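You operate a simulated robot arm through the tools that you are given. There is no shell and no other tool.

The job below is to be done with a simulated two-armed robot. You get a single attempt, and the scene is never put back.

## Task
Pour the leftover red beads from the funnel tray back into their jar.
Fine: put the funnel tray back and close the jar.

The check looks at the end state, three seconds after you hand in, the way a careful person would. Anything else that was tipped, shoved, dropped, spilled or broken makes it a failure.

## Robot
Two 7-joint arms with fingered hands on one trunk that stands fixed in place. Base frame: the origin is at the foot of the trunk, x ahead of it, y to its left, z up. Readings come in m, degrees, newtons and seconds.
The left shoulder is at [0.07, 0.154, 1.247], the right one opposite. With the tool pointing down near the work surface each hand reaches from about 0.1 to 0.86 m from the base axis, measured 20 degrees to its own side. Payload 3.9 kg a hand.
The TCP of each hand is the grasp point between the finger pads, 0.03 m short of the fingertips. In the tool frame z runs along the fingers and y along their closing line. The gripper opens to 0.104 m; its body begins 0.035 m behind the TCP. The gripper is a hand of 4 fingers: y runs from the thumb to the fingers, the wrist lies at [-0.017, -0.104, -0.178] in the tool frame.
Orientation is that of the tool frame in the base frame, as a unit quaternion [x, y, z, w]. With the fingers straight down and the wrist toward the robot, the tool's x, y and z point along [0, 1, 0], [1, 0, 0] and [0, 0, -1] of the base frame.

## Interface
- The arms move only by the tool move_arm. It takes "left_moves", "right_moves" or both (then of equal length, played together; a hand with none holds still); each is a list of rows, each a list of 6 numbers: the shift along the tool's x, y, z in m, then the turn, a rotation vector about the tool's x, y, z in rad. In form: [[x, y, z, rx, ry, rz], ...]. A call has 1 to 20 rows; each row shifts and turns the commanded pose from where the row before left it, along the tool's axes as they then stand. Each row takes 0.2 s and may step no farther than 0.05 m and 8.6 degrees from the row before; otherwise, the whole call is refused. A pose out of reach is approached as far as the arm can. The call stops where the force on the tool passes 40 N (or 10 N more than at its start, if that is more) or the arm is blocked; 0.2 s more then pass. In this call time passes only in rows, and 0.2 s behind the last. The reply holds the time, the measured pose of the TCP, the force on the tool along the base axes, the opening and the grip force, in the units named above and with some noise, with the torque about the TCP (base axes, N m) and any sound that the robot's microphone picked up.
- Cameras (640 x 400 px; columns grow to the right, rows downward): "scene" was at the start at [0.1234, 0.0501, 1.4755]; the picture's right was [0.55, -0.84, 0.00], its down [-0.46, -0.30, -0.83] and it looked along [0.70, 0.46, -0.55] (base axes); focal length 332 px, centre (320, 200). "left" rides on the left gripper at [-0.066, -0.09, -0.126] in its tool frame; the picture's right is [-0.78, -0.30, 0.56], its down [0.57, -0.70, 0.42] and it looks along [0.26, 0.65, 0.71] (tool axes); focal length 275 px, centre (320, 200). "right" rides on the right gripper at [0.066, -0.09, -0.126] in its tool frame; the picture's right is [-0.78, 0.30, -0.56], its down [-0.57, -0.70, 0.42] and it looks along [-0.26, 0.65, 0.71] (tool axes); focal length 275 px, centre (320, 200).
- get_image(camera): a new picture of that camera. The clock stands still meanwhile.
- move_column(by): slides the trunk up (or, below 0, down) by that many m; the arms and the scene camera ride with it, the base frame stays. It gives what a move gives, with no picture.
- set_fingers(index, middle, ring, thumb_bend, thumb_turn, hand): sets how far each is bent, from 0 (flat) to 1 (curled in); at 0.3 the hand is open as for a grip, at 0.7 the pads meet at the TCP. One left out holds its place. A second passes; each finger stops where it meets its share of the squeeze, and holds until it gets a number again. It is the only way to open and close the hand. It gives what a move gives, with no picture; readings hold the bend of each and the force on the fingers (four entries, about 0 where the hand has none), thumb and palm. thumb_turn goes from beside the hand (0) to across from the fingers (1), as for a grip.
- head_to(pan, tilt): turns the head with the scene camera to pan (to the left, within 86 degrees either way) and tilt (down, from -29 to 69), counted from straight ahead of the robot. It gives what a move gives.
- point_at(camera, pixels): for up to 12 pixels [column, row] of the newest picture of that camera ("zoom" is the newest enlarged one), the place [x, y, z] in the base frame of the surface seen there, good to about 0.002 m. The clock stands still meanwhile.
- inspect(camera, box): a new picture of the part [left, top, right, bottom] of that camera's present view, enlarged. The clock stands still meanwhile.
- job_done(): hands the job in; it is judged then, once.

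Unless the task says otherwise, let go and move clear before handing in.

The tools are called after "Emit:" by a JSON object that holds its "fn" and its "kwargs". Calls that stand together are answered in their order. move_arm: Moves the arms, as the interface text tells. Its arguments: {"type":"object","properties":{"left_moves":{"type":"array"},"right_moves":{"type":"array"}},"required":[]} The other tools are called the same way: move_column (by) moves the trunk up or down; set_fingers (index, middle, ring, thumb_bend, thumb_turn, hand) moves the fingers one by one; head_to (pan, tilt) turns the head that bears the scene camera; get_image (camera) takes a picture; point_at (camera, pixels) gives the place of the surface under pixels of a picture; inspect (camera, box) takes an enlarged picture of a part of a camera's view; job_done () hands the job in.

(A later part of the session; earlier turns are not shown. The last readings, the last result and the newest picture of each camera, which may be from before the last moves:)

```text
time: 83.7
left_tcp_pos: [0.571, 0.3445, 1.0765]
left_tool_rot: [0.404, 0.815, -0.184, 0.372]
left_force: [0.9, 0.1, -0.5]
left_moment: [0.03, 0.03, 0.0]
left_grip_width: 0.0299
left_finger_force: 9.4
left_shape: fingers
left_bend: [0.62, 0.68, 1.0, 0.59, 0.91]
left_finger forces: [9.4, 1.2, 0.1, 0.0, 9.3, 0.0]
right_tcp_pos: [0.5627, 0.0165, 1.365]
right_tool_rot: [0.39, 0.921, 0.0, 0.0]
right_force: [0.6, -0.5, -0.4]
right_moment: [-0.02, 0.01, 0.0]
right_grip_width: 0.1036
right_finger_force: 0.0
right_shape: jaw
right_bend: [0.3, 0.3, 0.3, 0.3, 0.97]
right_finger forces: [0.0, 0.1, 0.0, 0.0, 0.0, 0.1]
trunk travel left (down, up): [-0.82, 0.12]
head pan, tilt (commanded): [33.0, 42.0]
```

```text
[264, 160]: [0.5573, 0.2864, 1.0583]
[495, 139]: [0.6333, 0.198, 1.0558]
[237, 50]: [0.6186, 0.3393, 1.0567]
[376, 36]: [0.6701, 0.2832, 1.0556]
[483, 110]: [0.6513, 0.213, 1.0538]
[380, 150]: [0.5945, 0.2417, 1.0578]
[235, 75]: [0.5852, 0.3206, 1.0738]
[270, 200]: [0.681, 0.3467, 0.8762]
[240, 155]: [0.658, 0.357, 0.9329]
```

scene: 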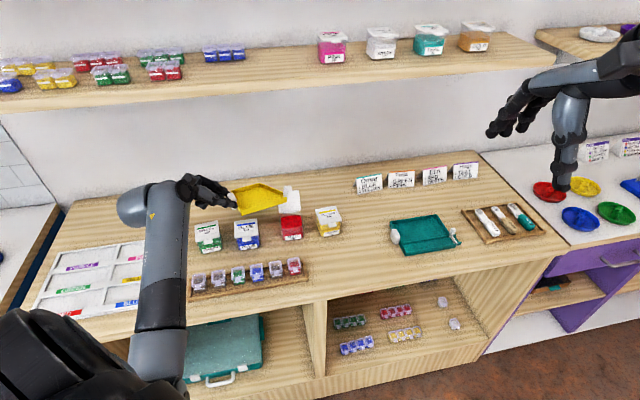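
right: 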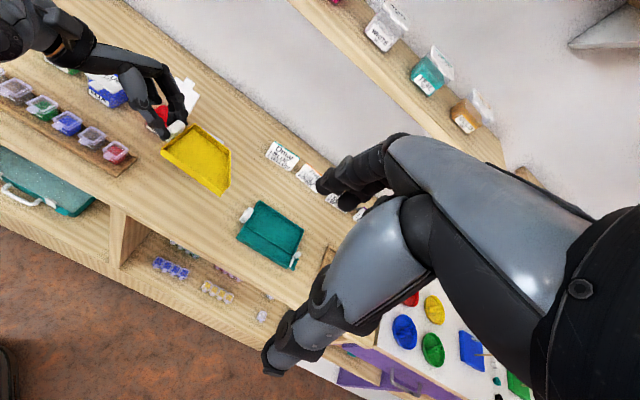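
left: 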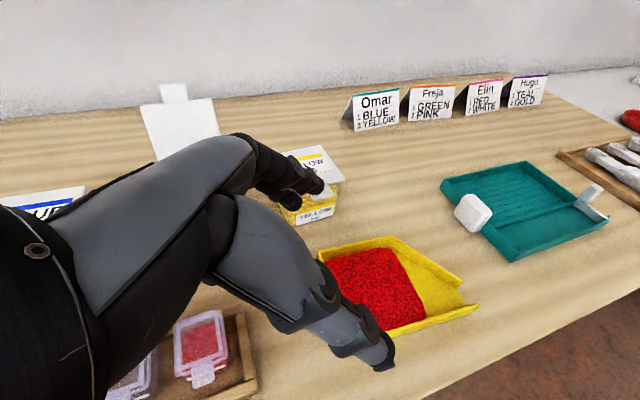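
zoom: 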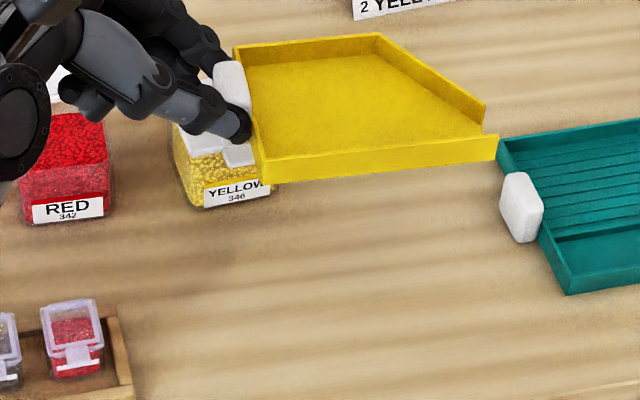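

It's within ~2 mm of the original outline. I'll correct that and descend 150 mm.

Emit:
{"fn": "move_arm", "kwargs": {"left_moves": [[0.0174, -0.0004, 0.0181, 0, 0, 0], [0.0188, 0, 0.0164, 0, 0, 0], [0.0188, 0, 0.0164, 0, 0, 0], [0.0188, 0, 0.0164, 0, 0, 0], [0.0188, 0, 0.0164, 0, 0, 0], [0.0188, 0, 0.0164, 0, 0, 0], [0, 0, 0, 0, 0, 0]]}}

Emit:
{"fn": "inspect", "kwargs": {"camera": "scene", "box": [290, 205, 410, 285]}}

Emit:
{"fn": "inspect", "kwargs": {"camera": "right", "box": [110, 100, 250, 220]}}

```text
time: 85.3
left_tcp_pos: [0.5734, 0.3403, 0.925]
left_tool_rot: [0.405, 0.815, -0.184, 0.371]
left_force: [-0.2, 0.1, 0.5]
left_moment: [0.01, 0.0, 0.0]
left_grip_width: 0.0299
left_finger_force: 9.7
left_shape: fingers
left_bend: [0.62, 0.68, 1.0, 0.59, 0.91]
left_finger forces: [9.3, 1.3, 0.1, 0.1, 9.3, 0.1]
right_tcp_pos: [0.5615, 0.0151, 1.3644]
right_tool_rot: [0.39, 0.921, -0.001, -0.001]
right_force: [0.5, 0.1, -0.1]
right_moment: [0.01, 0.01, -0.01]
right_grip_width: 0.1037
right_finger_force: 0.0
right_shape: jaw
right_bend: [0.3, 0.3, 0.3, 0.3, 0.97]
right_finger forces: [0.0, 0.0, 0.0, 0.1, 0.0, 0.0]
trunk travel left (down, up): [-0.82, 0.12]
head pan, tilt (commanded): [33.0, 42.0]
```

```text
5.00 times, centred on (350, 245) of scene
```

zoom: 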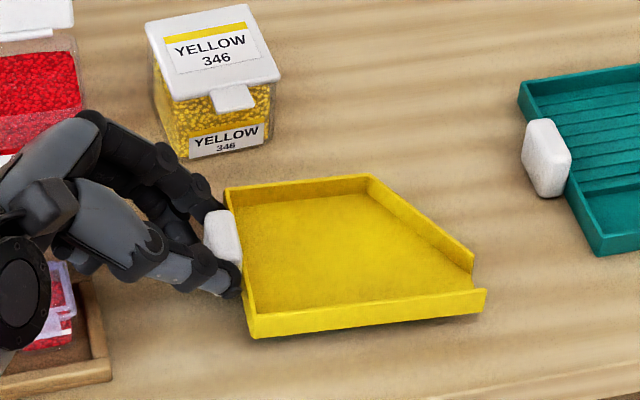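

```text
3.33 times, centred on (180, 160) of right
```

zoom: 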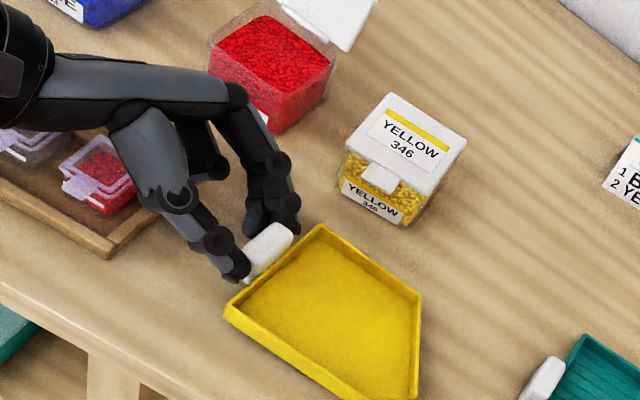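

About 12 mm above the counter. I'll measure the rim once more for the final touch-down.

Emit:
{"fn": "inspect", "kwargs": {"camera": "scene", "box": [320, 225, 400, 275]}}

```text
8.00 times, centred on (360, 250) of scene
```

zoom: 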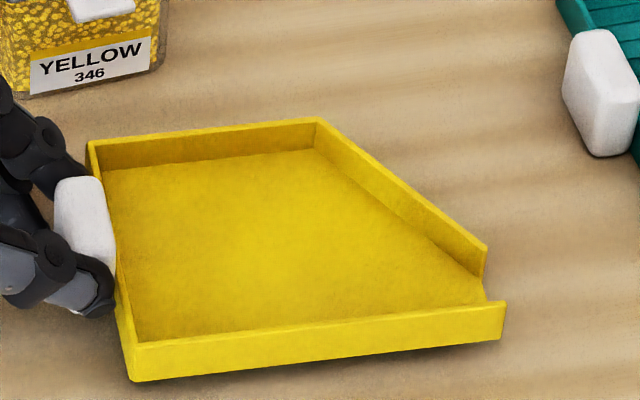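

Emit:
{"fn": "point_at", "kwargs": {"camera": "zoom", "pixels": [[134, 346], [503, 303], [92, 143], [318, 121], [485, 248], [320, 325], [85, 185]]}}

```text
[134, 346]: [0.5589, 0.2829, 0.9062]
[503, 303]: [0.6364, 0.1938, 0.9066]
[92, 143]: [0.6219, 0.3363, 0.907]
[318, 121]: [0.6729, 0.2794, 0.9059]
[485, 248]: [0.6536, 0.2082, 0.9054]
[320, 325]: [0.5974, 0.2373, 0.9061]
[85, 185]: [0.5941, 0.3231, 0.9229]
```

Within 2 mm of the original outline; rim 12.7 mm too high. I'll lower it in small steps to contact.

Emit:
{"fn": "move_arm", "kwargs": {"left_moves": [[0.0045, 0, 0.0008, 0, 0, 0], [0.003, 0, 0.0026, 0, 0, 0], [0.003, 0, 0.0026, 0, 0, 0], [0.0005, 0, 0.0004, 0, 0, 0], [0, 0, 0, 0, 0, 0]]}}

Emit:
{"fn": "inspect", "kwargs": {"camera": "scene", "box": [320, 225, 400, 275]}}

Emit:
{"fn": "point_at", "kwargs": {"camera": "zoom", "pixels": [[130, 362], [503, 318], [88, 158], [316, 137], [485, 264], [320, 340]]}}

```text
time: 86.5
left_tcp_pos: [0.5713, 0.3409, 0.9166]
left_tool_rot: [0.406, 0.814, -0.182, 0.373]
left_force: [6.5, -1.3, 16.7]
left_moment: [0.6, 0.63, -0.14]
left_grip_width: 0.0301
left_finger_force: 17.8
left_shape: fingers
left_bend: [0.62, 0.68, 1.0, 0.59, 0.91]
left_finger forces: [9.2, 1.3, 16.2, 0.0, 9.3, 0.0]
right_tcp_pos: [0.5613, 0.0131, 1.3661]
right_tool_rot: [0.39, 0.921, 0.001, -0.001]
right_force: [-0.6, 0.0, 0.7]
right_moment: [0.0, -0.01, 0.03]
right_grip_width: 0.1037
right_finger_force: 0.1
right_shape: jaw
right_bend: [0.3, 0.3, 0.3, 0.3, 0.97]
right_finger forces: [0.0, 0.1, 0.1, 0.0, 0.0, 0.1]
trunk travel left (down, up): [-0.82, 0.12]
head pan, tilt (commanded): [33.0, 42.0]
```

```text
8.00 times, centred on (360, 250) of scene
```

zoom: 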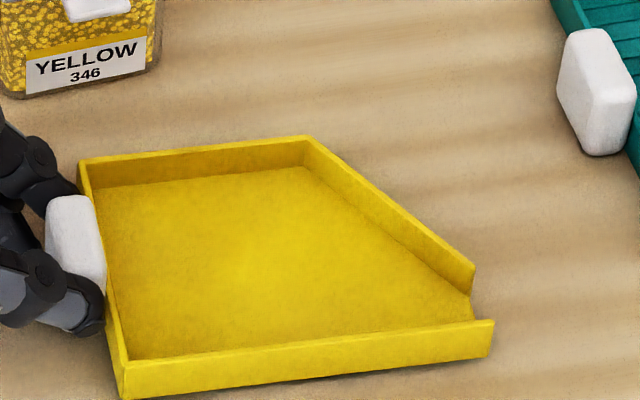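

```text
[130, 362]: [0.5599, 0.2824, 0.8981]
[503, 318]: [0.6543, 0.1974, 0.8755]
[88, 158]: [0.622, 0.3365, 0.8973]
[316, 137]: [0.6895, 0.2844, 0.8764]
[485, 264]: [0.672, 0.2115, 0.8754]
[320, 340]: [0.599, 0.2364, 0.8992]
```

The ring finger reads 16 N — the curled ring finger is pressing on something, likely the rack's back edge. I'll lift 6 mm at once and look.

Emit:
{"fn": "move_arm", "kwargs": {"left_moves": [[-0.0045, 0, -0.0039, 0, 0, 0], [0, 0, 0, 0, 0, 0]]}}

Emit:
{"fn": "inspect", "kwargs": {"camera": "right", "box": [100, 110, 200, 190]}}

Emit:
{"fn": "get_image", "kwargs": {"camera": "scene"}}

Emit:
{"fn": "get_image", "kwargs": {"camera": "left"}}

```text
time: 87.1
left_tcp_pos: [0.5694, 0.3429, 0.9192]
left_tool_rot: [0.405, 0.816, -0.183, 0.37]
left_force: [0.5, -1.2, 3.3]
left_moment: [0.17, 0.19, 0.01]
left_grip_width: 0.03
left_finger_force: 11.7
left_shape: fingers
left_bend: [0.62, 0.68, 1.0, 0.59, 0.91]
left_finger forces: [9.3, 1.4, 3.7, 0.1, 9.3, 0.1]
right_tcp_pos: [0.5616, 0.0157, 1.3651]
right_tool_rot: [0.389, 0.921, 0.001, 0.0]
right_force: [-0.3, 0.4, -0.4]
right_moment: [-0.01, 0.01, -0.01]
right_grip_width: 0.1037
right_finger_force: 0.0
right_shape: jaw
right_bend: [0.3, 0.3, 0.3, 0.3, 0.97]
right_finger forces: [0.0, 0.1, 0.0, 0.0, 0.1, 0.0]
trunk travel left (down, up): [-0.82, 0.12]
head pan, tilt (commanded): [33.0, 42.0]
```

```text
5.00 times, centred on (150, 150) of right
```

zoom: 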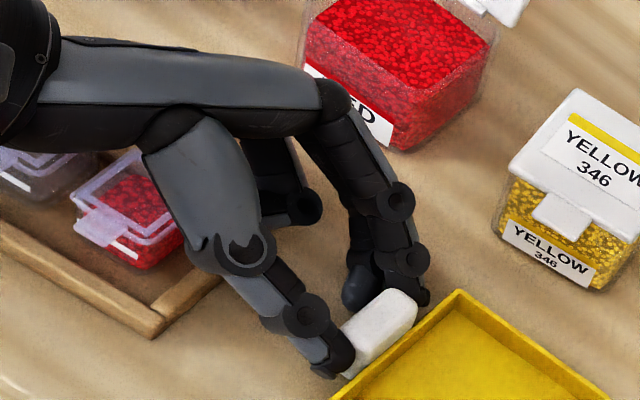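

```text
taken
```

scene: 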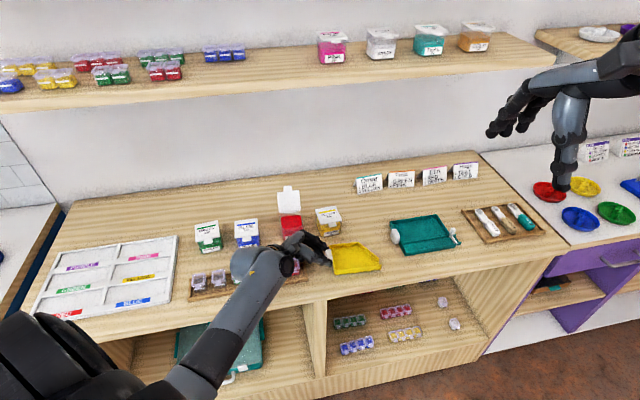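

```text
taken
```

left: 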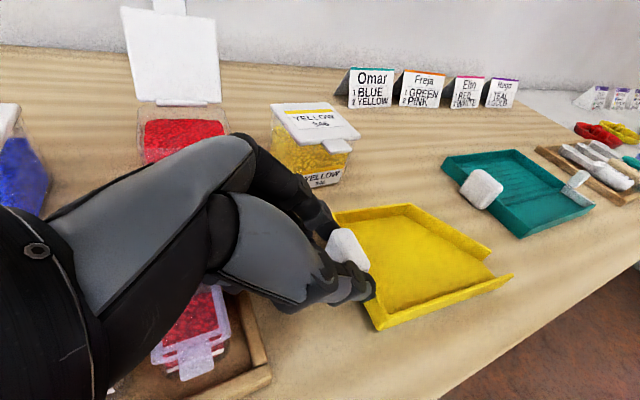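

The ring finger still shows 3.7 N; it's resting on the rack's right end. I'll lift 6 mm, shift 10 mm to the right and roll 3° so the ring finger clears the rack, then check the rack.

Emit:
{"fn": "move_arm", "kwargs": {"left_moves": [[-0.0045, 0, -0.0039, 0, 0, 0], [-0.0033, 0.0004, 0.0038, 0, 0.025, 0], [-0.0033, 0.0004, 0.0038, 0, 0.025, 0], [0, 0, 0, 0, 0, 0]]}}

Emit:
{"fn": "inspect", "kwargs": {"camera": "right", "box": [60, 90, 200, 190]}}

Emit:
{"fn": "inspect", "kwargs": {"camera": "scene", "box": [180, 230, 330, 310]}}

```text
time: 88.1
left_tcp_pos: [0.5771, 0.3362, 0.9256]
left_tool_rot: [0.41, 0.824, -0.175, 0.351]
left_force: [-1.5, 0.3, -0.4]
left_moment: [0.06, 0.03, 0.01]
left_grip_width: 0.0299
left_finger_force: 10.4
left_shape: fingers
left_bend: [0.62, 0.68, 1.0, 0.59, 0.91]
left_finger forces: [9.3, 1.2, 0.0, 0.0, 9.2, 0.0]
right_tcp_pos: [0.5612, 0.017, 1.3655]
right_tool_rot: [0.39, 0.921, 0.0, 0.0]
right_force: [-0.1, 0.4, -0.1]
right_moment: [0.03, -0.01, -0.02]
right_grip_width: 0.1037
right_finger_force: 0.0
right_shape: jaw
right_bend: [0.3, 0.3, 0.3, 0.3, 0.97]
right_finger forces: [0.1, 0.0, 0.0, 0.1, 0.0, 0.0]
trunk travel left (down, up): [-0.82, 0.12]
head pan, tilt (commanded): [33.0, 42.0]
```

```text
4.00 times, centred on (130, 140) of right
```

zoom: 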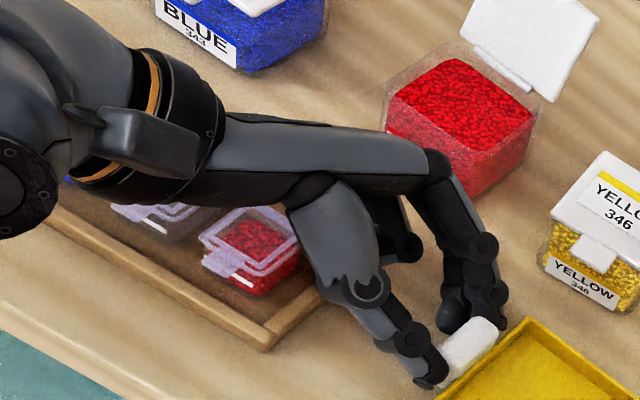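

```text
4.27 times, centred on (255, 270) of scene
```

zoom: 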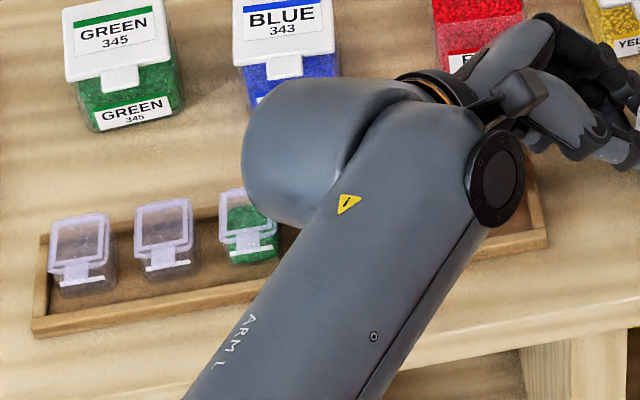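

Ring force is zero now and the rack looks in place. I'll measure the tray's rim heights for touchdown.

Emit:
{"fn": "inspect", "kwargs": {"camera": "scene", "box": [320, 225, 400, 275]}}

```text
8.00 times, centred on (360, 250) of scene
```

zoom: 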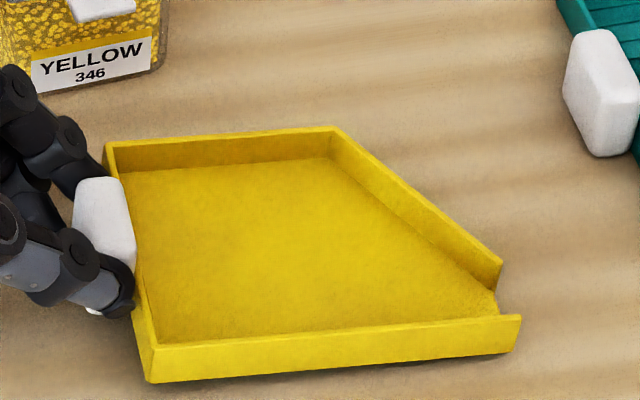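

Emit:
{"fn": "point_at", "kwargs": {"camera": "zoom", "pixels": [[154, 349], [518, 318], [107, 146], [336, 129], [500, 266], [340, 332]]}}

```text
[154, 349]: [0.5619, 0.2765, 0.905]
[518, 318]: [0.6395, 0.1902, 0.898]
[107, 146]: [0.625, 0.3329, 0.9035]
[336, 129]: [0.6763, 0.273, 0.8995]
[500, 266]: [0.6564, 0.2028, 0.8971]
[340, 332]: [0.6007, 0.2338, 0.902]
```

The spout end is 4.5 mm and the handle end 11.5 mm above rest. I'll lower 11.5 mm in four small steps, watching forces.

Emit:
{"fn": "move_arm", "kwargs": {"left_moves": [[0.0021, 0, 0.002, 0, 0, 0], [0.0021, 0, 0.002, 0, 0, 0], [0.0021, 0, 0.002, 0, 0, 0], [0.0018, 0, 0.0017, 0, 0, 0], [0, 0, 0, 0, 0, 0]]}}

Emit:
{"fn": "inspect", "kwargs": {"camera": "scene", "box": [320, 225, 400, 275]}}

Emit:
{"fn": "point_at", "kwargs": {"camera": "zoom", "pixels": [[152, 362], [517, 321], [106, 160], [336, 138], [498, 266], [340, 343]]}}

```text
time: 89.3
left_tcp_pos: [0.5775, 0.3363, 0.9147]
left_tool_rot: [0.409, 0.824, -0.173, 0.351]
left_force: [0.3, -0.3, 0.0]
left_moment: [0.0, 0.0, 0.01]
left_grip_width: 0.0299
left_finger_force: 9.6
left_shape: fingers
left_bend: [0.62, 0.68, 1.0, 0.59, 0.91]
left_finger forces: [9.6, 0.0, 0.0, 0.1, 9.7, 0.1]
right_tcp_pos: [0.5622, 0.0165, 1.3652]
right_tool_rot: [0.391, 0.921, 0.001, 0.0]
right_force: [0.4, 0.0, -0.3]
right_moment: [0.0, 0.0, -0.03]
right_grip_width: 0.1039
right_finger_force: 0.1
right_shape: jaw
right_bend: [0.3, 0.3, 0.3, 0.3, 0.97]
right_finger forces: [0.0, 0.0, 0.0, 0.0, 0.0, 0.0]
trunk travel left (down, up): [-0.82, 0.12]
head pan, tilt (commanded): [33.0, 42.0]
```

```text
8.00 times, centred on (360, 250) of scene
```

zoom: 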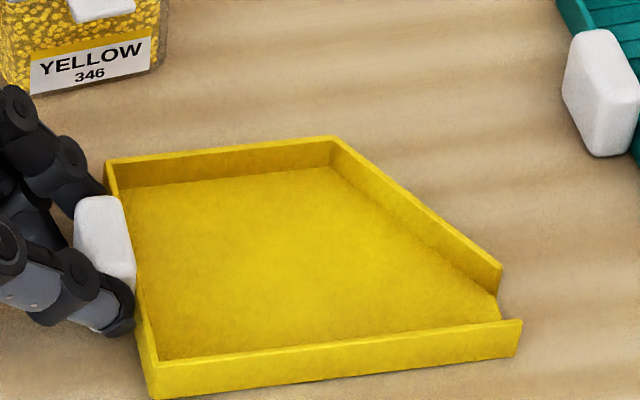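

```text
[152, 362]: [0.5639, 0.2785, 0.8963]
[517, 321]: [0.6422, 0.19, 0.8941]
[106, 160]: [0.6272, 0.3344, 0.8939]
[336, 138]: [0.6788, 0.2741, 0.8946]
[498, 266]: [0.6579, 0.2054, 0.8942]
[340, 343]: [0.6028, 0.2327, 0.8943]
```

The tray rests flat (rim ≈0.894 all round), about 8 mm from its original outline. I'll release the handle and retreat along the finger direction.

Emit:
{"fn": "set_fingers", "kwargs": {"hand": "left", "index": 0.45, "thumb_bend": 0.45}}

Emit:
{"fn": "move_arm", "kwargs": {"left_moves": [[0, 0, -0.01, 0, 0, 0], [0, 0, -0.02, 0, 0, 0], [0, 0, -0.025, 0, 0, 0], [-0.0217, 0, -0.0208, 0, 0, 0], [-0.0217, 0, -0.0208, 0, 0, 0], [0, 0, 0, 0, 0, 0]]}}

Emit:
{"fn": "get_image", "kwargs": {"camera": "scene"}}

Emit:
{"fn": "get_image", "kwargs": {"camera": "right"}}

```text
time: 90.3
left_tcp_pos: [0.5775, 0.3358, 0.9152]
left_tool_rot: [0.409, 0.824, -0.174, 0.351]
left_force: [0.9, -0.5, -0.1]
left_moment: [0.0, 0.02, -0.03]
left_grip_width: 0.0669
left_finger_force: 0.0
left_shape: fingers
left_bend: [0.45, 0.68, 1.0, 0.45, 0.89]
left_finger forces: [0.1, 0.0, 0.0, 0.0, 0.1, 0.1]
right_tcp_pos: [0.5617, 0.0152, 1.3646]
right_tool_rot: [0.39, 0.921, 0.001, 0.0]
right_force: [-0.6, 0.2, -0.1]
right_moment: [0.0, -0.01, 0.03]
right_grip_width: 0.1034
right_finger_force: 0.0
right_shape: jaw
right_bend: [0.3, 0.3, 0.3, 0.3, 0.97]
right_finger forces: [0.0, 0.0, 0.0, 0.0, 0.0, 0.0]
trunk travel left (down, up): [-0.82, 0.12]
head pan, tilt (commanded): [33.0, 42.0]
```

```text
time: 91.7
left_tcp_pos: [0.5549, 0.3689, 1.0127]
left_tool_rot: [0.41, 0.824, -0.174, 0.351]
left_force: [0.5, 0.2, -1.0]
left_moment: [-0.04, 0.01, -0.02]
left_grip_width: 0.0673
left_finger_force: 0.0
left_shape: fingers
left_bend: [0.45, 0.68, 1.0, 0.45, 0.89]
left_finger forces: [0.0, 0.1, 0.0, 0.0, 0.1, 0.0]
right_tcp_pos: [0.5622, 0.0168, 1.3643]
right_tool_rot: [0.389, 0.921, 0.001, 0.0]
right_force: [-0.8, 0.1, -0.3]
right_moment: [-0.03, -0.01, 0.01]
right_grip_width: 0.1036
right_finger_force: 0.1
right_shape: jaw
right_bend: [0.3, 0.3, 0.3, 0.3, 0.97]
right_finger forces: [0.0, 0.0, 0.0, 0.1, 0.0, 0.0]
trunk travel left (down, up): [-0.82, 0.12]
head pan, tilt (commanded): [33.0, 42.0]
```

```text
taken
```

scene: 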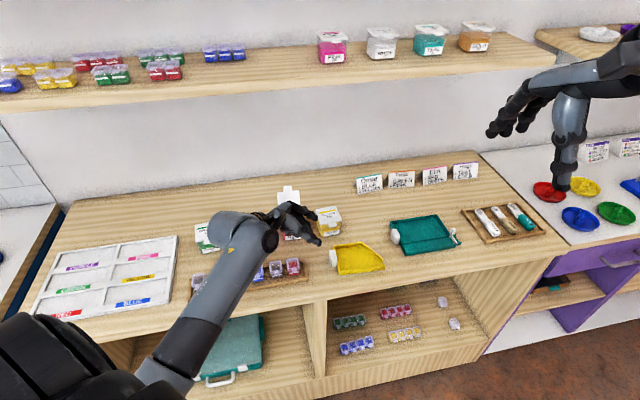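

```text
taken
```

right: 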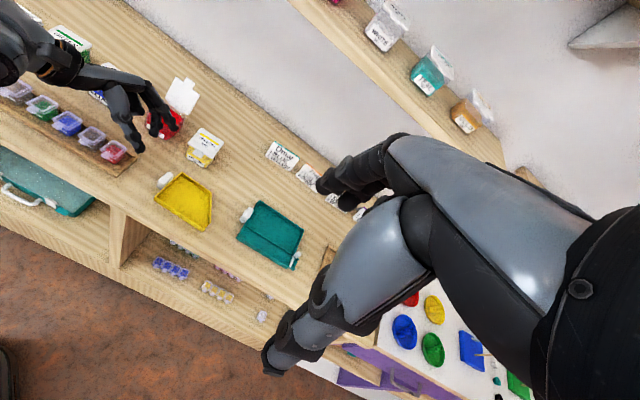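

The tray is released and standing where it belongs. Next is closing the jar's lid: I'll raise the left hand, move it left, and roll it back to fingers-down.

Emit:
{"fn": "move_arm", "kwargs": {"left_moves": [[-0.0067, 0.0068, -0.0284, 0, 0, 0], [-0.0067, 0.0068, -0.0284, 0, 0, 0], [-0.0067, 0.0068, -0.0284, 0, 0, 0], [-0.0067, 0.0068, -0.0284, 0, 0, 0], [-0.0067, 0.0068, -0.0284, 0, 0, 0], [-0.0067, 0.0068, -0.0284, 0, 0, 0], [0, 0, 0, 0, 0.131, 0], [0, 0, 0, 0, 0.131, 0], [0, 0, 0, 0, 0.131, 0], [0, 0, 0, 0, 0.131, 0], [0, 0, 0, 0, 0.131, 0], [0, 0, 0, 0, 0.131, 0], [0, 0, 0, 0, 0, 0]]}}

Emit:
{"fn": "set_fingers", "kwargs": {"hand": "left", "index": 0.55, "middle": 0.55, "ring": 0.55, "thumb_bend": 0, "thumb_turn": 0}}

Emit:
{"fn": "get_image", "kwargs": {"camera": "scene"}}

Emit:
{"fn": "get_image", "kwargs": {"camera": "right"}}

```text
time: 94.5
left_tcp_pos: [0.5281, 0.4681, 1.1598]
left_tool_rot: [0.445, 0.896, -0.002, 0.007]
left_force: [0.7, 0.0, -1.0]
left_moment: [0.03, 0.0, 0.02]
left_grip_width: 0.067
left_finger_force: 0.0
left_shape: fingers
left_bend: [0.45, 0.68, 1.0, 0.45, 0.89]
left_finger forces: [0.0, 0.0, 0.0, 0.0, 0.0, 0.0]
right_tcp_pos: [0.5628, 0.0171, 1.3645]
right_tool_rot: [0.39, 0.921, -0.001, 0.0]
right_force: [-0.5, -0.4, 1.0]
right_moment: [0.0, -0.01, 0.0]
right_grip_width: 0.1039
right_finger_force: 0.1
right_shape: jaw
right_bend: [0.3, 0.3, 0.3, 0.3, 0.97]
right_finger forces: [0.1, 0.0, 0.1, 0.0, 0.0, 0.0]
trunk travel left (down, up): [-0.82, 0.12]
head pan, tilt (commanded): [33.0, 42.0]
```

```text
time: 95.5
left_tcp_pos: [0.5285, 0.4673, 1.1593]
left_tool_rot: [0.444, 0.896, -0.003, 0.008]
left_force: [0.7, -0.3, 0.5]
left_moment: [-0.01, 0.0, 0.0]
left_grip_width: 0.1406
left_finger_force: 0.0
left_shape: fingers
left_bend: [0.55, 0.55, 0.55, 0.0, 0.0]
left_finger forces: [0.1, 0.0, 0.0, 0.0, 0.0, 0.1]
right_tcp_pos: [0.5631, 0.0166, 1.3643]
right_tool_rot: [0.39, 0.921, 0.0, -0.001]
right_force: [-1.0, 0.5, 0.0]
right_moment: [-0.01, 0.02, -0.02]
right_grip_width: 0.1039
right_finger_force: 0.1
right_shape: jaw
right_bend: [0.3, 0.3, 0.3, 0.3, 0.97]
right_finger forces: [0.1, 0.0, 0.0, 0.0, 0.1, 0.0]
trunk travel left (down, up): [-0.82, 0.12]
head pan, tilt (commanded): [33.0, 42.0]
```

```text
taken
```

scene: 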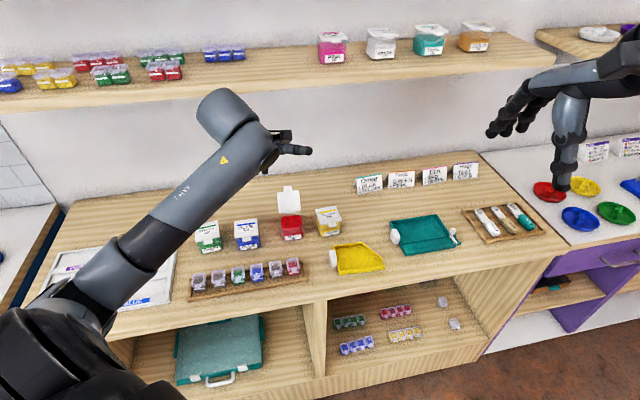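

```text
taken
```

right: 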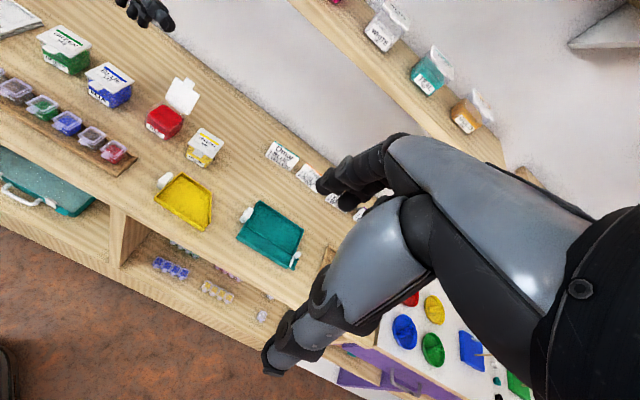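

A clear view of the counter. I'll inspect the jar, rack and tray closely for any disturbance before closing the lid.

Emit:
{"fn": "inspect", "kwargs": {"camera": "scene", "box": [170, 180, 410, 310]}}

Emit:
{"fn": "inspect", "kwargs": {"camera": "right", "box": [70, 60, 230, 220]}}

Emit:
{"fn": "inspect", "kwargs": {"camera": "scene", "box": [260, 180, 320, 245]}}

Emit:
{"fn": "point_at", "kwargs": {"camera": "zoom", "pixels": [[235, 62], [360, 55], [370, 160], [248, 180], [290, 20], [320, 110], [300, 190], [340, 185], [265, 300], [395, 290], [330, 240], [262, 218]]}}

```text
2.67 times, centred on (290, 245) of scene
```

zoom: 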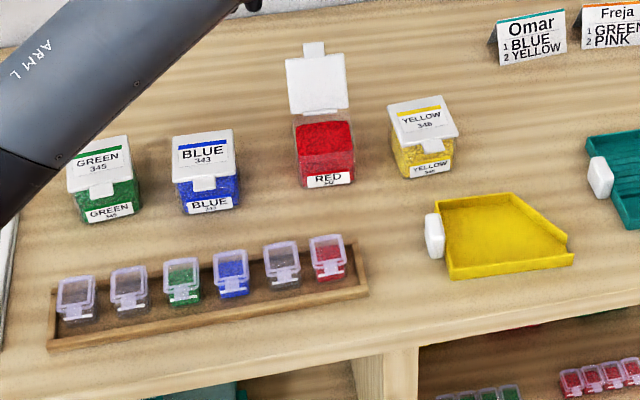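

```text
2.50 times, centred on (150, 140) of right
```

zoom: 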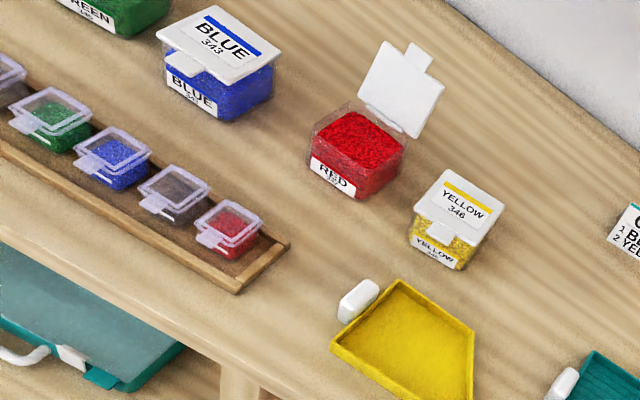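

```text
6.15 times, centred on (290, 212) of scene
```

zoom: 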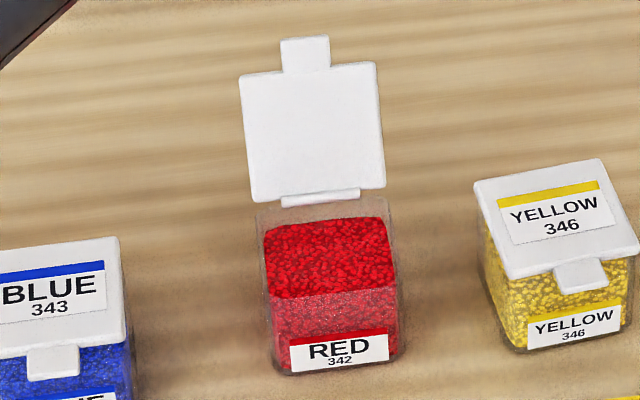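

```text
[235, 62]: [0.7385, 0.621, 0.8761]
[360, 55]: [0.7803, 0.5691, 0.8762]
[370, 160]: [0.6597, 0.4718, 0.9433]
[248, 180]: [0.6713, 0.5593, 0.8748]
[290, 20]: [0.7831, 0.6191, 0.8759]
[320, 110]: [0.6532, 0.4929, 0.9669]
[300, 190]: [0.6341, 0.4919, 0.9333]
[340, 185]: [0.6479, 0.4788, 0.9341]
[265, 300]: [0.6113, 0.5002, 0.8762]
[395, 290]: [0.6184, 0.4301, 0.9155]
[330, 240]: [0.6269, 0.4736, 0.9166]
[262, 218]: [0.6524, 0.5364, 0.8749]
```

No spills, rack and other jars are in place. I'll measure the open lid's plane for the closing motion.

Emit:
{"fn": "point_at", "kwargs": {"camera": "zoom", "pixels": [[245, 82], [370, 72], [380, 178], [257, 195], [300, 44], [312, 130], [287, 200], [355, 192], [272, 232], [388, 225], [395, 290], [272, 290]]}}

Emit:
{"fn": "inspect", "kwargs": {"camera": "right", "box": [140, 65, 210, 125]}}

Emit:
{"fn": "point_at", "kwargs": {"camera": "zoom", "pixels": [[320, 40], [450, 125], [385, 245], [255, 160], [400, 35], [350, 120], [240, 195], [350, 270], [290, 310], [170, 240], [430, 55]]}}

```text
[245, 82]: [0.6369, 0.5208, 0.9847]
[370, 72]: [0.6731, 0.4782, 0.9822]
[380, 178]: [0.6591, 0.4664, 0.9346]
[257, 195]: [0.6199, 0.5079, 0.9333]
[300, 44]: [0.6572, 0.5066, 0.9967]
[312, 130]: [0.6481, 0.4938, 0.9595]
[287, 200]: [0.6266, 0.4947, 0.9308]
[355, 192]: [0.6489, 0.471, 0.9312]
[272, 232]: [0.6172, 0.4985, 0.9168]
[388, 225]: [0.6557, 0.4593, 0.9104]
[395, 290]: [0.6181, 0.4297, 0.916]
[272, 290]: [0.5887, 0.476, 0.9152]
```

```text
6.67 times, centred on (175, 95) of right
```

zoom: 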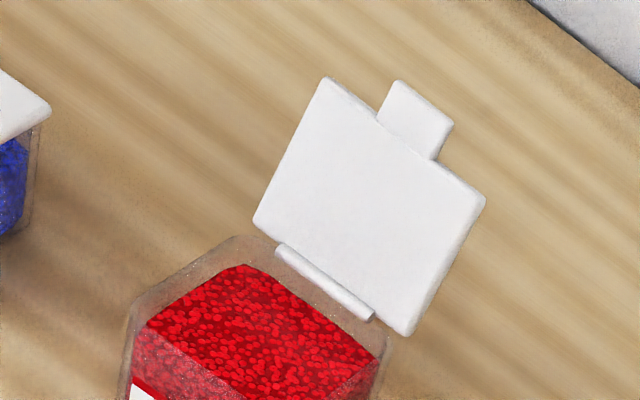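

```text
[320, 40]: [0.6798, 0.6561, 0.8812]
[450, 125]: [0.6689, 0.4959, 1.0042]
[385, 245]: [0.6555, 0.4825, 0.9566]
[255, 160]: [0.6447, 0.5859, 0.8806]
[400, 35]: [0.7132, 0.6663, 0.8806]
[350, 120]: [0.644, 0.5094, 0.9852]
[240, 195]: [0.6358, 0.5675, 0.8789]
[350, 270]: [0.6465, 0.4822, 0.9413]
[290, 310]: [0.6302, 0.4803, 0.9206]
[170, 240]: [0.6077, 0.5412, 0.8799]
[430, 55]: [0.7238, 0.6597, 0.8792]
```

The lid leans 22° past vertical; its hinge axis runs at −46.6°. I'll lower the trunk 0.12 m for better reach (hand goes from z 1.16 to 1.04, clear of everything).

Emit:
{"fn": "move_column", "kwargs": {"by": -0.12}}

Emit:
{"fn": "head_to", "kwargs": {"pan": 33, "tilt": 36}}

Emit:
{"fn": "get_image", "kwargs": {"camera": "scene"}}

Emit:
{"fn": "get_image", "kwargs": {"camera": "right"}}

```text
time: 97.0
left_tcp_pos: [0.5282, 0.4673, 1.0393]
left_tool_rot: [0.445, 0.896, -0.004, 0.008]
left_force: [-0.7, 0.0, -0.9]
left_moment: [0.03, 0.0, 0.0]
left_grip_width: 0.141
left_finger_force: 0.0
left_shape: fingers
left_bend: [0.55, 0.55, 0.55, 0.0, 0.0]
left_finger forces: [0.0, 0.0, 0.0, 0.0, 0.0, 0.0]
right_tcp_pos: [0.5624, 0.0161, 1.2456]
right_tool_rot: [0.39, 0.921, 0.0, 0.0]
right_force: [-0.1, 0.6, -0.8]
right_moment: [0.01, 0.01, 0.01]
right_grip_width: 0.1039
right_finger_force: 0.0
right_shape: jaw
right_bend: [0.3, 0.3, 0.3, 0.3, 0.97]
right_finger forces: [0.0, 0.1, 0.0, 0.1, 0.0, 0.0]
trunk travel left (down, up): [-0.7, 0.24]
head pan, tilt (commanded): [33.0, 42.0]
```

```text
time: 97.7
left_tcp_pos: [0.5275, 0.4675, 1.0407]
left_tool_rot: [0.444, 0.896, -0.003, 0.008]
left_force: [0.3, 0.0, 0.4]
left_moment: [0.0, -0.02, 0.01]
left_grip_width: 0.1407
left_finger_force: 0.2
left_shape: fingers
left_bend: [0.55, 0.55, 0.55, 0.0, 0.0]
left_finger forces: [0.0, 0.0, 0.1, 0.0, 0.0, 0.0]
right_tcp_pos: [0.5623, 0.016, 1.2447]
right_tool_rot: [0.39, 0.921, 0.0, 0.0]
right_force: [0.4, 0.0, 0.1]
right_moment: [-0.01, -0.02, -0.03]
right_grip_width: 0.1038
right_finger_force: 0.2
right_shape: jaw
right_bend: [0.3, 0.3, 0.3, 0.3, 0.97]
right_finger forces: [0.1, 0.0, 0.0, 0.0, 0.0, 0.0]
trunk travel left (down, up): [-0.7, 0.24]
head pan, tilt (commanded): [33.0, 36.0]
```

```text
taken
```

scene: 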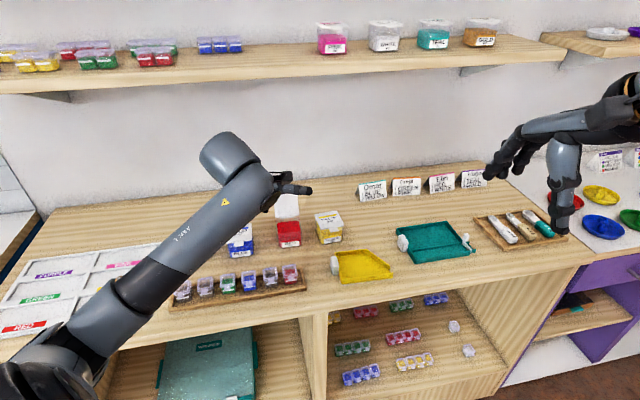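

```text
taken
```

right: 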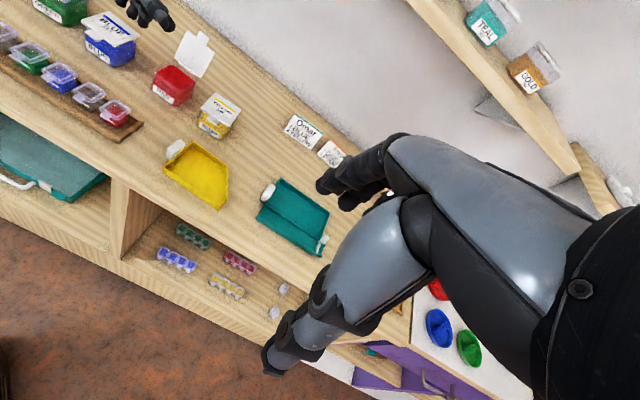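

Both views are clear. I'll raise slightly, yaw to the jar's heading, and carry the hand over the lid to just behind it, staying above the tab (top ≈1.00).

Emit:
{"fn": "move_arm", "kwargs": {"left_moves": [[0, 0, -0.03, 0, 0, -0.106], [-0.0127, 0.0252, 0, 0, 0, 0], [-0.0127, 0.0252, 0, 0, 0, 0], [-0.0127, 0.0252, 0, 0, 0, 0], [-0.0127, 0.0252, 0, 0, 0, 0], [-0.0127, 0.0252, 0, 0, 0, 0], [0, 0, 0, 0, 0, 0]]}}

Emit:
{"fn": "inspect", "kwargs": {"camera": "right", "box": [110, 0, 270, 130]}}

Emit:
{"fn": "get_image", "kwargs": {"camera": "scene"}}

```text
time: 99.3
left_tcp_pos: [0.6625, 0.5083, 1.072]
left_tool_rot: [0.397, 0.918, -0.004, 0.008]
left_force: [0.4, -0.6, -0.6]
left_moment: [0.0, 0.02, 0.02]
left_grip_width: 0.1408
left_finger_force: 0.1
left_shape: fingers
left_bend: [0.55, 0.55, 0.55, 0.0, 0.0]
left_finger forces: [0.0, 0.0, 0.0, 0.1, 0.1, 0.0]
right_tcp_pos: [0.5627, 0.0173, 1.2447]
right_tool_rot: [0.39, 0.921, 0.0, -0.001]
right_force: [0.1, 0.5, -0.8]
right_moment: [-0.02, 0.01, -0.03]
right_grip_width: 0.1037
right_finger_force: 0.0
right_shape: jaw
right_bend: [0.3, 0.3, 0.3, 0.3, 0.97]
right_finger forces: [0.1, 0.0, 0.0, 0.0, 0.0, 0.0]
trunk travel left (down, up): [-0.7, 0.24]
head pan, tilt (commanded): [33.0, 36.0]
```

```text
3.08 times, centred on (190, 65) of right
```

zoom: 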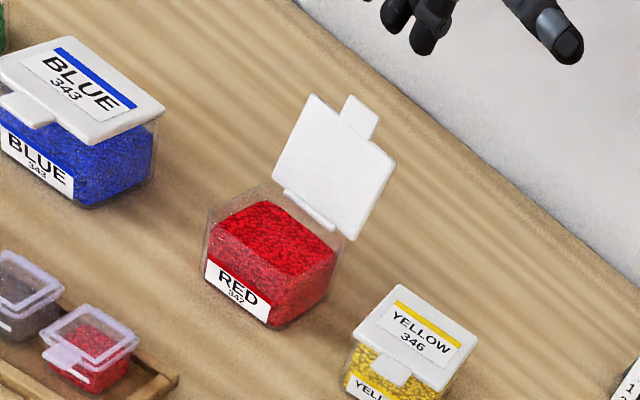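

```text
taken
```

scene: 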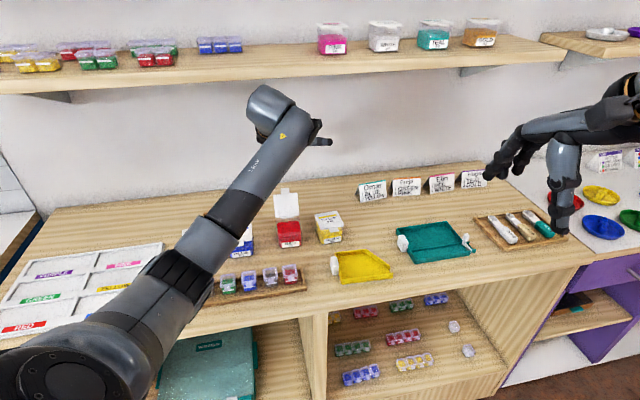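

I reached the spot behind the lid. I'll measure fingertips relative to the lid before descending.

Emit:
{"fn": "inspect", "kwargs": {"camera": "right", "box": [150, 0, 270, 90]}}

Emit:
{"fn": "point_at", "kwargs": {"camera": "zoom", "pixels": [[380, 95], [390, 70], [370, 90], [330, 60], [320, 45], [575, 100], [480, 30], [280, 250], [400, 300], [310, 170], [330, 185]]}}

```text
4.44 times, centred on (210, 45) of right
```

zoom: 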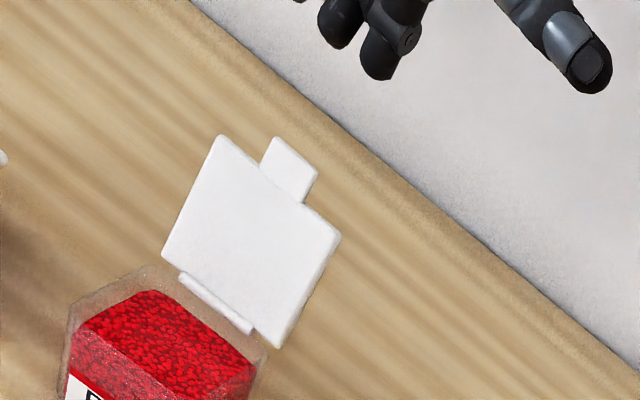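

```text
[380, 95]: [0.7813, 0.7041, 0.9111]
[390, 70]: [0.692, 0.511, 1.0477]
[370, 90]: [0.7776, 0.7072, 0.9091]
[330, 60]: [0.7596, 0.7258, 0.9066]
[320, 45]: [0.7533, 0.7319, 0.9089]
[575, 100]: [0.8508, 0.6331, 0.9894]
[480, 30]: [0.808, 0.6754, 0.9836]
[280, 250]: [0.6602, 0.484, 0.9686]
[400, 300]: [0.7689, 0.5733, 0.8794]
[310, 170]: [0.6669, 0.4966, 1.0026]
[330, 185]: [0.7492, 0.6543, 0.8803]
```

Index's inner surface is at A≈0.854 versus the lid tab's outer side ≈0.832, so there's ~2 cm of room. I'll descend 83 mm behind the lid.

Emit:
{"fn": "move_arm", "kwargs": {"left_moves": [[0, 0.002, 0.021, 0, 0, 0], [0, 0, 0.021, 0, 0, 0], [0, 0, 0.021, 0, 0, 0], [0, 0, 0.02, 0, 0, 0], [0, 0, 0, 0, 0, 0]]}}

Emit:
{"fn": "inspect", "kwargs": {"camera": "right", "box": [130, 20, 250, 120]}}

Emit:
{"fn": "inspect", "kwargs": {"camera": "scene", "box": [240, 150, 360, 250]}}

```text
time: 100.5
left_tcp_pos: [0.6652, 0.5098, 0.9876]
left_tool_rot: [0.397, 0.918, -0.003, 0.008]
left_force: [0.9, 0.0, 0.6]
left_moment: [-0.01, -0.01, 0.01]
left_grip_width: 0.1411
left_finger_force: 0.1
left_shape: fingers
left_bend: [0.55, 0.55, 0.55, 0.0, 0.0]
left_finger forces: [0.0, 0.0, 0.0, 0.0, 0.0, 0.0]
right_tcp_pos: [0.5625, 0.0163, 1.2448]
right_tool_rot: [0.389, 0.921, -0.001, 0.0]
right_force: [-0.4, -0.8, -0.1]
right_moment: [-0.02, -0.01, -0.02]
right_grip_width: 0.1035
right_finger_force: 0.0
right_shape: jaw
right_bend: [0.3, 0.3, 0.3, 0.3, 0.97]
right_finger forces: [0.0, 0.0, 0.0, 0.0, 0.0, 0.1]
trunk travel left (down, up): [-0.7, 0.24]
head pan, tilt (commanded): [33.0, 36.0]
```

```text
4.00 times, centred on (190, 70) of right
```

zoom: 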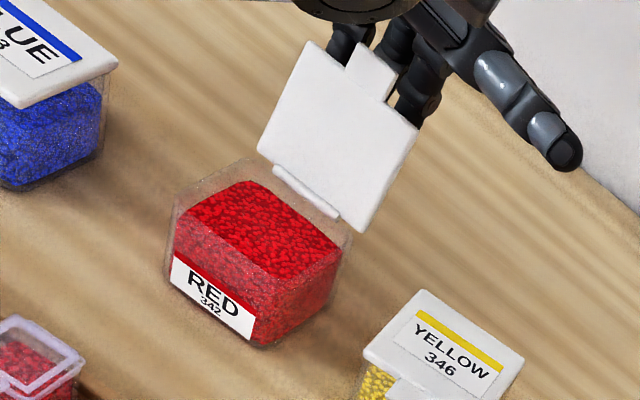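

```text
4.00 times, centred on (300, 200) of scene
```

zoom: 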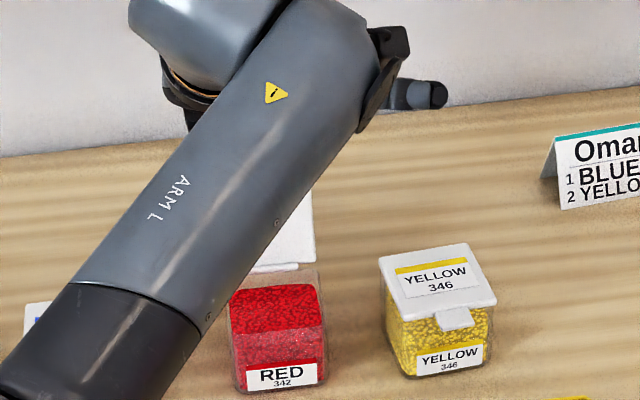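

The fingers are behind the lid ((420,90) in the right zoom). I'll pull toward the robot in 10 mm steps.

Emit:
{"fn": "move_arm", "kwargs": {"left_moves": [[0, -0.01, 0, 0, 0, 0], [0, -0.01, 0, 0, 0, 0], [0, -0.01, 0, 0, 0, 0], [0, -0.01, 0, 0, 0, 0]]}}

Emit:
{"fn": "inspect", "kwargs": {"camera": "right", "box": [130, 20, 250, 120]}}

```text
time: 101.5
left_tcp_pos: [0.6368, 0.4799, 0.9893]
left_tool_rot: [0.397, 0.918, -0.004, 0.009]
left_force: [-0.1, 0.0, -0.9]
left_moment: [0.01, -0.01, 0.0]
left_grip_width: 0.1408
left_finger_force: 0.0
left_shape: fingers
left_bend: [0.55, 0.55, 0.55, 0.0, 0.0]
left_finger forces: [0.1, 0.1, 0.1, 0.0, 0.0, 0.1]
right_tcp_pos: [0.562, 0.0173, 1.2454]
right_tool_rot: [0.39, 0.921, 0.0, 0.001]
right_force: [0.2, 0.5, 0.1]
right_moment: [0.01, 0.0, 0.0]
right_grip_width: 0.1036
right_finger_force: 0.1
right_shape: jaw
right_bend: [0.3, 0.3, 0.3, 0.3, 0.97]
right_finger forces: [0.1, 0.0, 0.0, 0.0, 0.1, 0.1]
trunk travel left (down, up): [-0.7, 0.24]
head pan, tilt (commanded): [33.0, 36.0]
```

```text
4.00 times, centred on (190, 70) of right
```

zoom: 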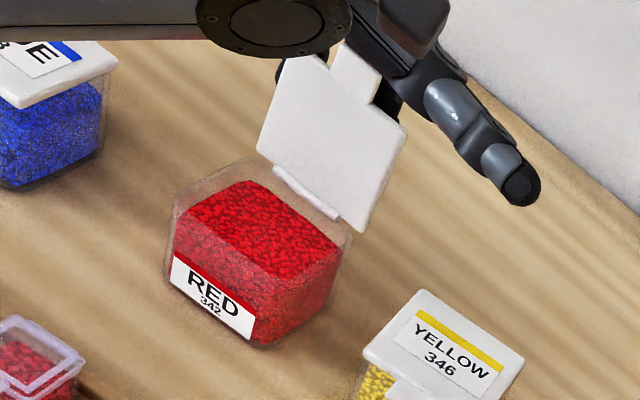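

The lid has begun to rotate toward upright and the jar stays still. I'll continue pulling.

Emit:
{"fn": "move_arm", "kwargs": {"left_moves": [[0, -0.008, 0, 0, 0, 0], [0, -0.008, 0, 0, 0, 0], [0, -0.008, 0, 0, 0, 0]]}}

Emit:
{"fn": "inspect", "kwargs": {"camera": "right", "box": [130, 20, 250, 120]}}

```text
time: 102.3
left_tcp_pos: [0.6182, 0.4644, 0.9867]
left_tool_rot: [0.397, 0.918, -0.003, 0.008]
left_force: [0.8, 0.8, -0.2]
left_moment: [0.01, -0.01, -0.01]
left_grip_width: 0.141
left_finger_force: 0.0
left_shape: fingers
left_bend: [0.55, 0.55, 0.55, 0.0, 0.0]
left_finger forces: [0.1, 0.1, 0.0, 0.1, 0.0, 0.0]
right_tcp_pos: [0.5614, 0.0168, 1.2455]
right_tool_rot: [0.39, 0.921, 0.0, 0.0]
right_force: [-0.4, 0.6, 0.5]
right_moment: [-0.01, -0.02, 0.01]
right_grip_width: 0.1035
right_finger_force: 0.1
right_shape: jaw
right_bend: [0.3, 0.3, 0.3, 0.3, 0.97]
right_finger forces: [0.2, 0.2, 0.0, 0.0, 0.0, 0.0]
trunk travel left (down, up): [-0.7, 0.24]
head pan, tilt (commanded): [33.0, 36.0]
```

```text
4.00 times, centred on (190, 70) of right
```

zoom: 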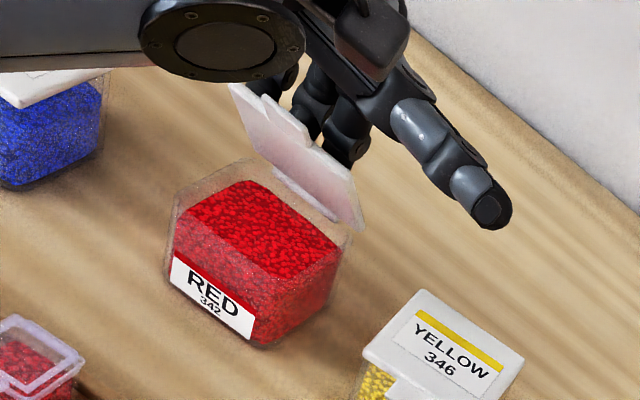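

The lid is now leaning forward over the jar at roughly 65°. Continuing to pull at this height will let it come down under the fingertips.

Emit:
{"fn": "move_arm", "kwargs": {"left_moves": [[0, -0.01, 0, 0, 0, 0], [0, -0.01, 0, 0, 0, 0], [0, -0.01, 0, 0, 0, 0]]}}

Emit:
{"fn": "inspect", "kwargs": {"camera": "right", "box": [110, 20, 230, 120]}}

```text
time: 103.1
left_tcp_pos: [0.5969, 0.444, 0.9889]
left_tool_rot: [0.397, 0.918, -0.004, 0.008]
left_force: [-1.1, 0.6, 0.1]
left_moment: [-0.01, 0.01, 0.02]
left_grip_width: 0.141
left_finger_force: 0.1
left_shape: fingers
left_bend: [0.55, 0.55, 0.55, 0.0, 0.0]
left_finger forces: [0.0, 0.1, 0.1, 0.0, 0.0, 0.0]
right_tcp_pos: [0.5623, 0.0146, 1.2454]
right_tool_rot: [0.39, 0.921, 0.0, -0.001]
right_force: [0.7, 0.2, -0.3]
right_moment: [0.04, -0.03, 0.03]
right_grip_width: 0.1039
right_finger_force: 0.1
right_shape: jaw
right_bend: [0.3, 0.3, 0.3, 0.3, 0.97]
right_finger forces: [0.1, 0.0, 0.0, 0.0, 0.0, 0.0]
trunk travel left (down, up): [-0.7, 0.24]
head pan, tilt (commanded): [33.0, 36.0]
```

```text
4.00 times, centred on (170, 70) of right
```

zoom: 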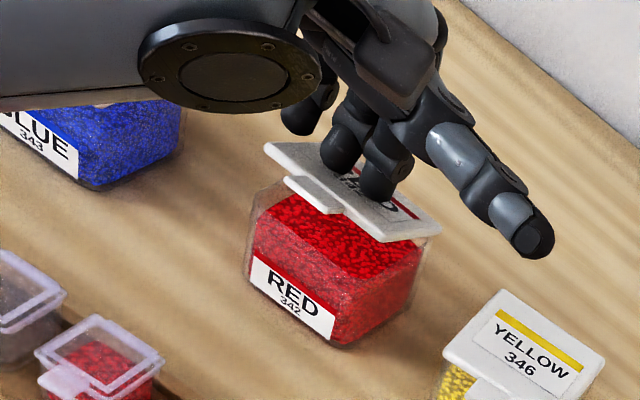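

The lid is at about 25° with the fingertips on top of it. I'll move a little forward and press it down gently.

Emit:
{"fn": "move_arm", "kwargs": {"left_moves": [[0, -0.007, 0.005, 0, 0, 0], [0, -0.003, 0.005, 0, 0, 0], [0, 0, 0.004, 0, 0, 0]]}}

Emit:
{"fn": "inspect", "kwargs": {"camera": "right", "box": [110, 20, 230, 120]}}

```text
time: 103.9
left_tcp_pos: [0.5891, 0.4369, 0.9727]
left_tool_rot: [0.396, 0.918, -0.004, 0.008]
left_force: [-0.4, 0.6, 1.0]
left_moment: [0.02, -0.02, 0.04]
left_grip_width: 0.141
left_finger_force: 0.2
left_shape: fingers
left_bend: [0.55, 0.55, 0.55, 0.0, 0.0]
left_finger forces: [0.0, 0.3, 0.1, 0.0, 0.0, 0.0]
right_tcp_pos: [0.5626, 0.0162, 1.2442]
right_tool_rot: [0.39, 0.921, 0.0, 0.0]
right_force: [-0.4, 0.0, -0.1]
right_moment: [0.01, -0.02, 0.02]
right_grip_width: 0.1039
right_finger_force: 0.0
right_shape: jaw
right_bend: [0.3, 0.3, 0.3, 0.3, 0.97]
right_finger forces: [0.0, 0.1, 0.0, 0.0, 0.0, 0.1]
trunk travel left (down, up): [-0.7, 0.24]
head pan, tilt (commanded): [33.0, 36.0]
```

```text
4.00 times, centred on (170, 70) of right
```

zoom: 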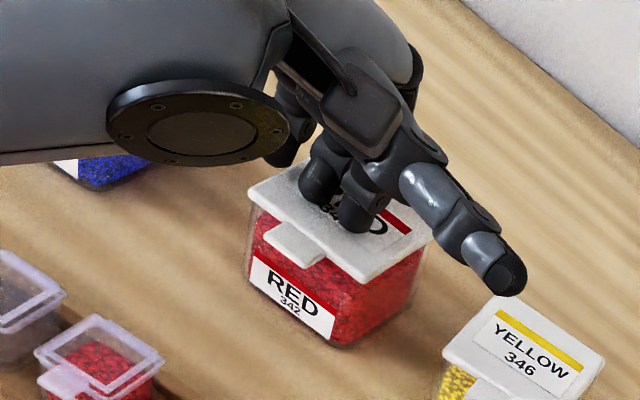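

The lid is nearly shut. I'll press down a few more millimetres while watching the force.

Emit:
{"fn": "move_arm", "kwargs": {"left_moves": [[0, 0, 0.002, 0, 0, 0], [0, 0, 0.002, 0, 0, 0], [0, 0, 0.001, 0, 0, 0]]}}

Emit:
{"fn": "inspect", "kwargs": {"camera": "right", "box": [130, 40, 220, 120]}}

```text
time: 104.7
left_tcp_pos: [0.5894, 0.4366, 0.9707]
left_tool_rot: [0.396, 0.918, -0.001, 0.01]
left_force: [0.9, 2.3, 9.6]
left_moment: [0.36, -0.13, 0.04]
left_grip_width: 0.141
left_finger_force: 4.7
left_shape: fingers
left_bend: [0.55, 0.54, 0.55, 0.0, 0.0]
left_finger forces: [0.1, 10.1, 0.0, 0.0, 0.0, 0.1]
right_tcp_pos: [0.5607, 0.0155, 1.2449]
right_tool_rot: [0.389, 0.921, 0.001, 0.0]
right_force: [0.5, 0.5, 1.2]
right_moment: [0.03, 0.0, 0.01]
right_grip_width: 0.1038
right_finger_force: 0.0
right_shape: jaw
right_bend: [0.3, 0.3, 0.3, 0.3, 0.97]
right_finger forces: [0.1, 0.0, 0.1, 0.0, 0.0, 0.0]
trunk travel left (down, up): [-0.7, 0.24]
head pan, tilt (commanded): [33.0, 36.0]
```

```text
5.00 times, centred on (175, 80) of right
```

zoom: 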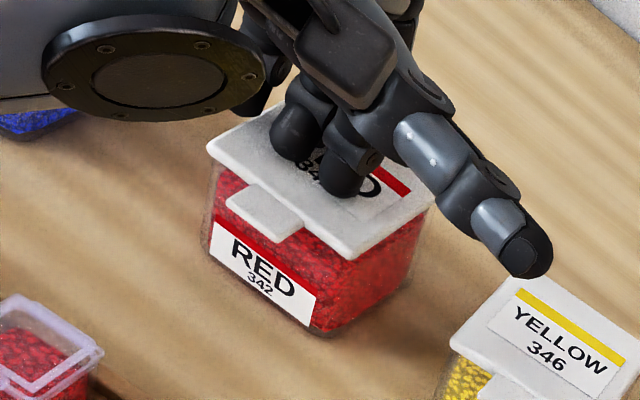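

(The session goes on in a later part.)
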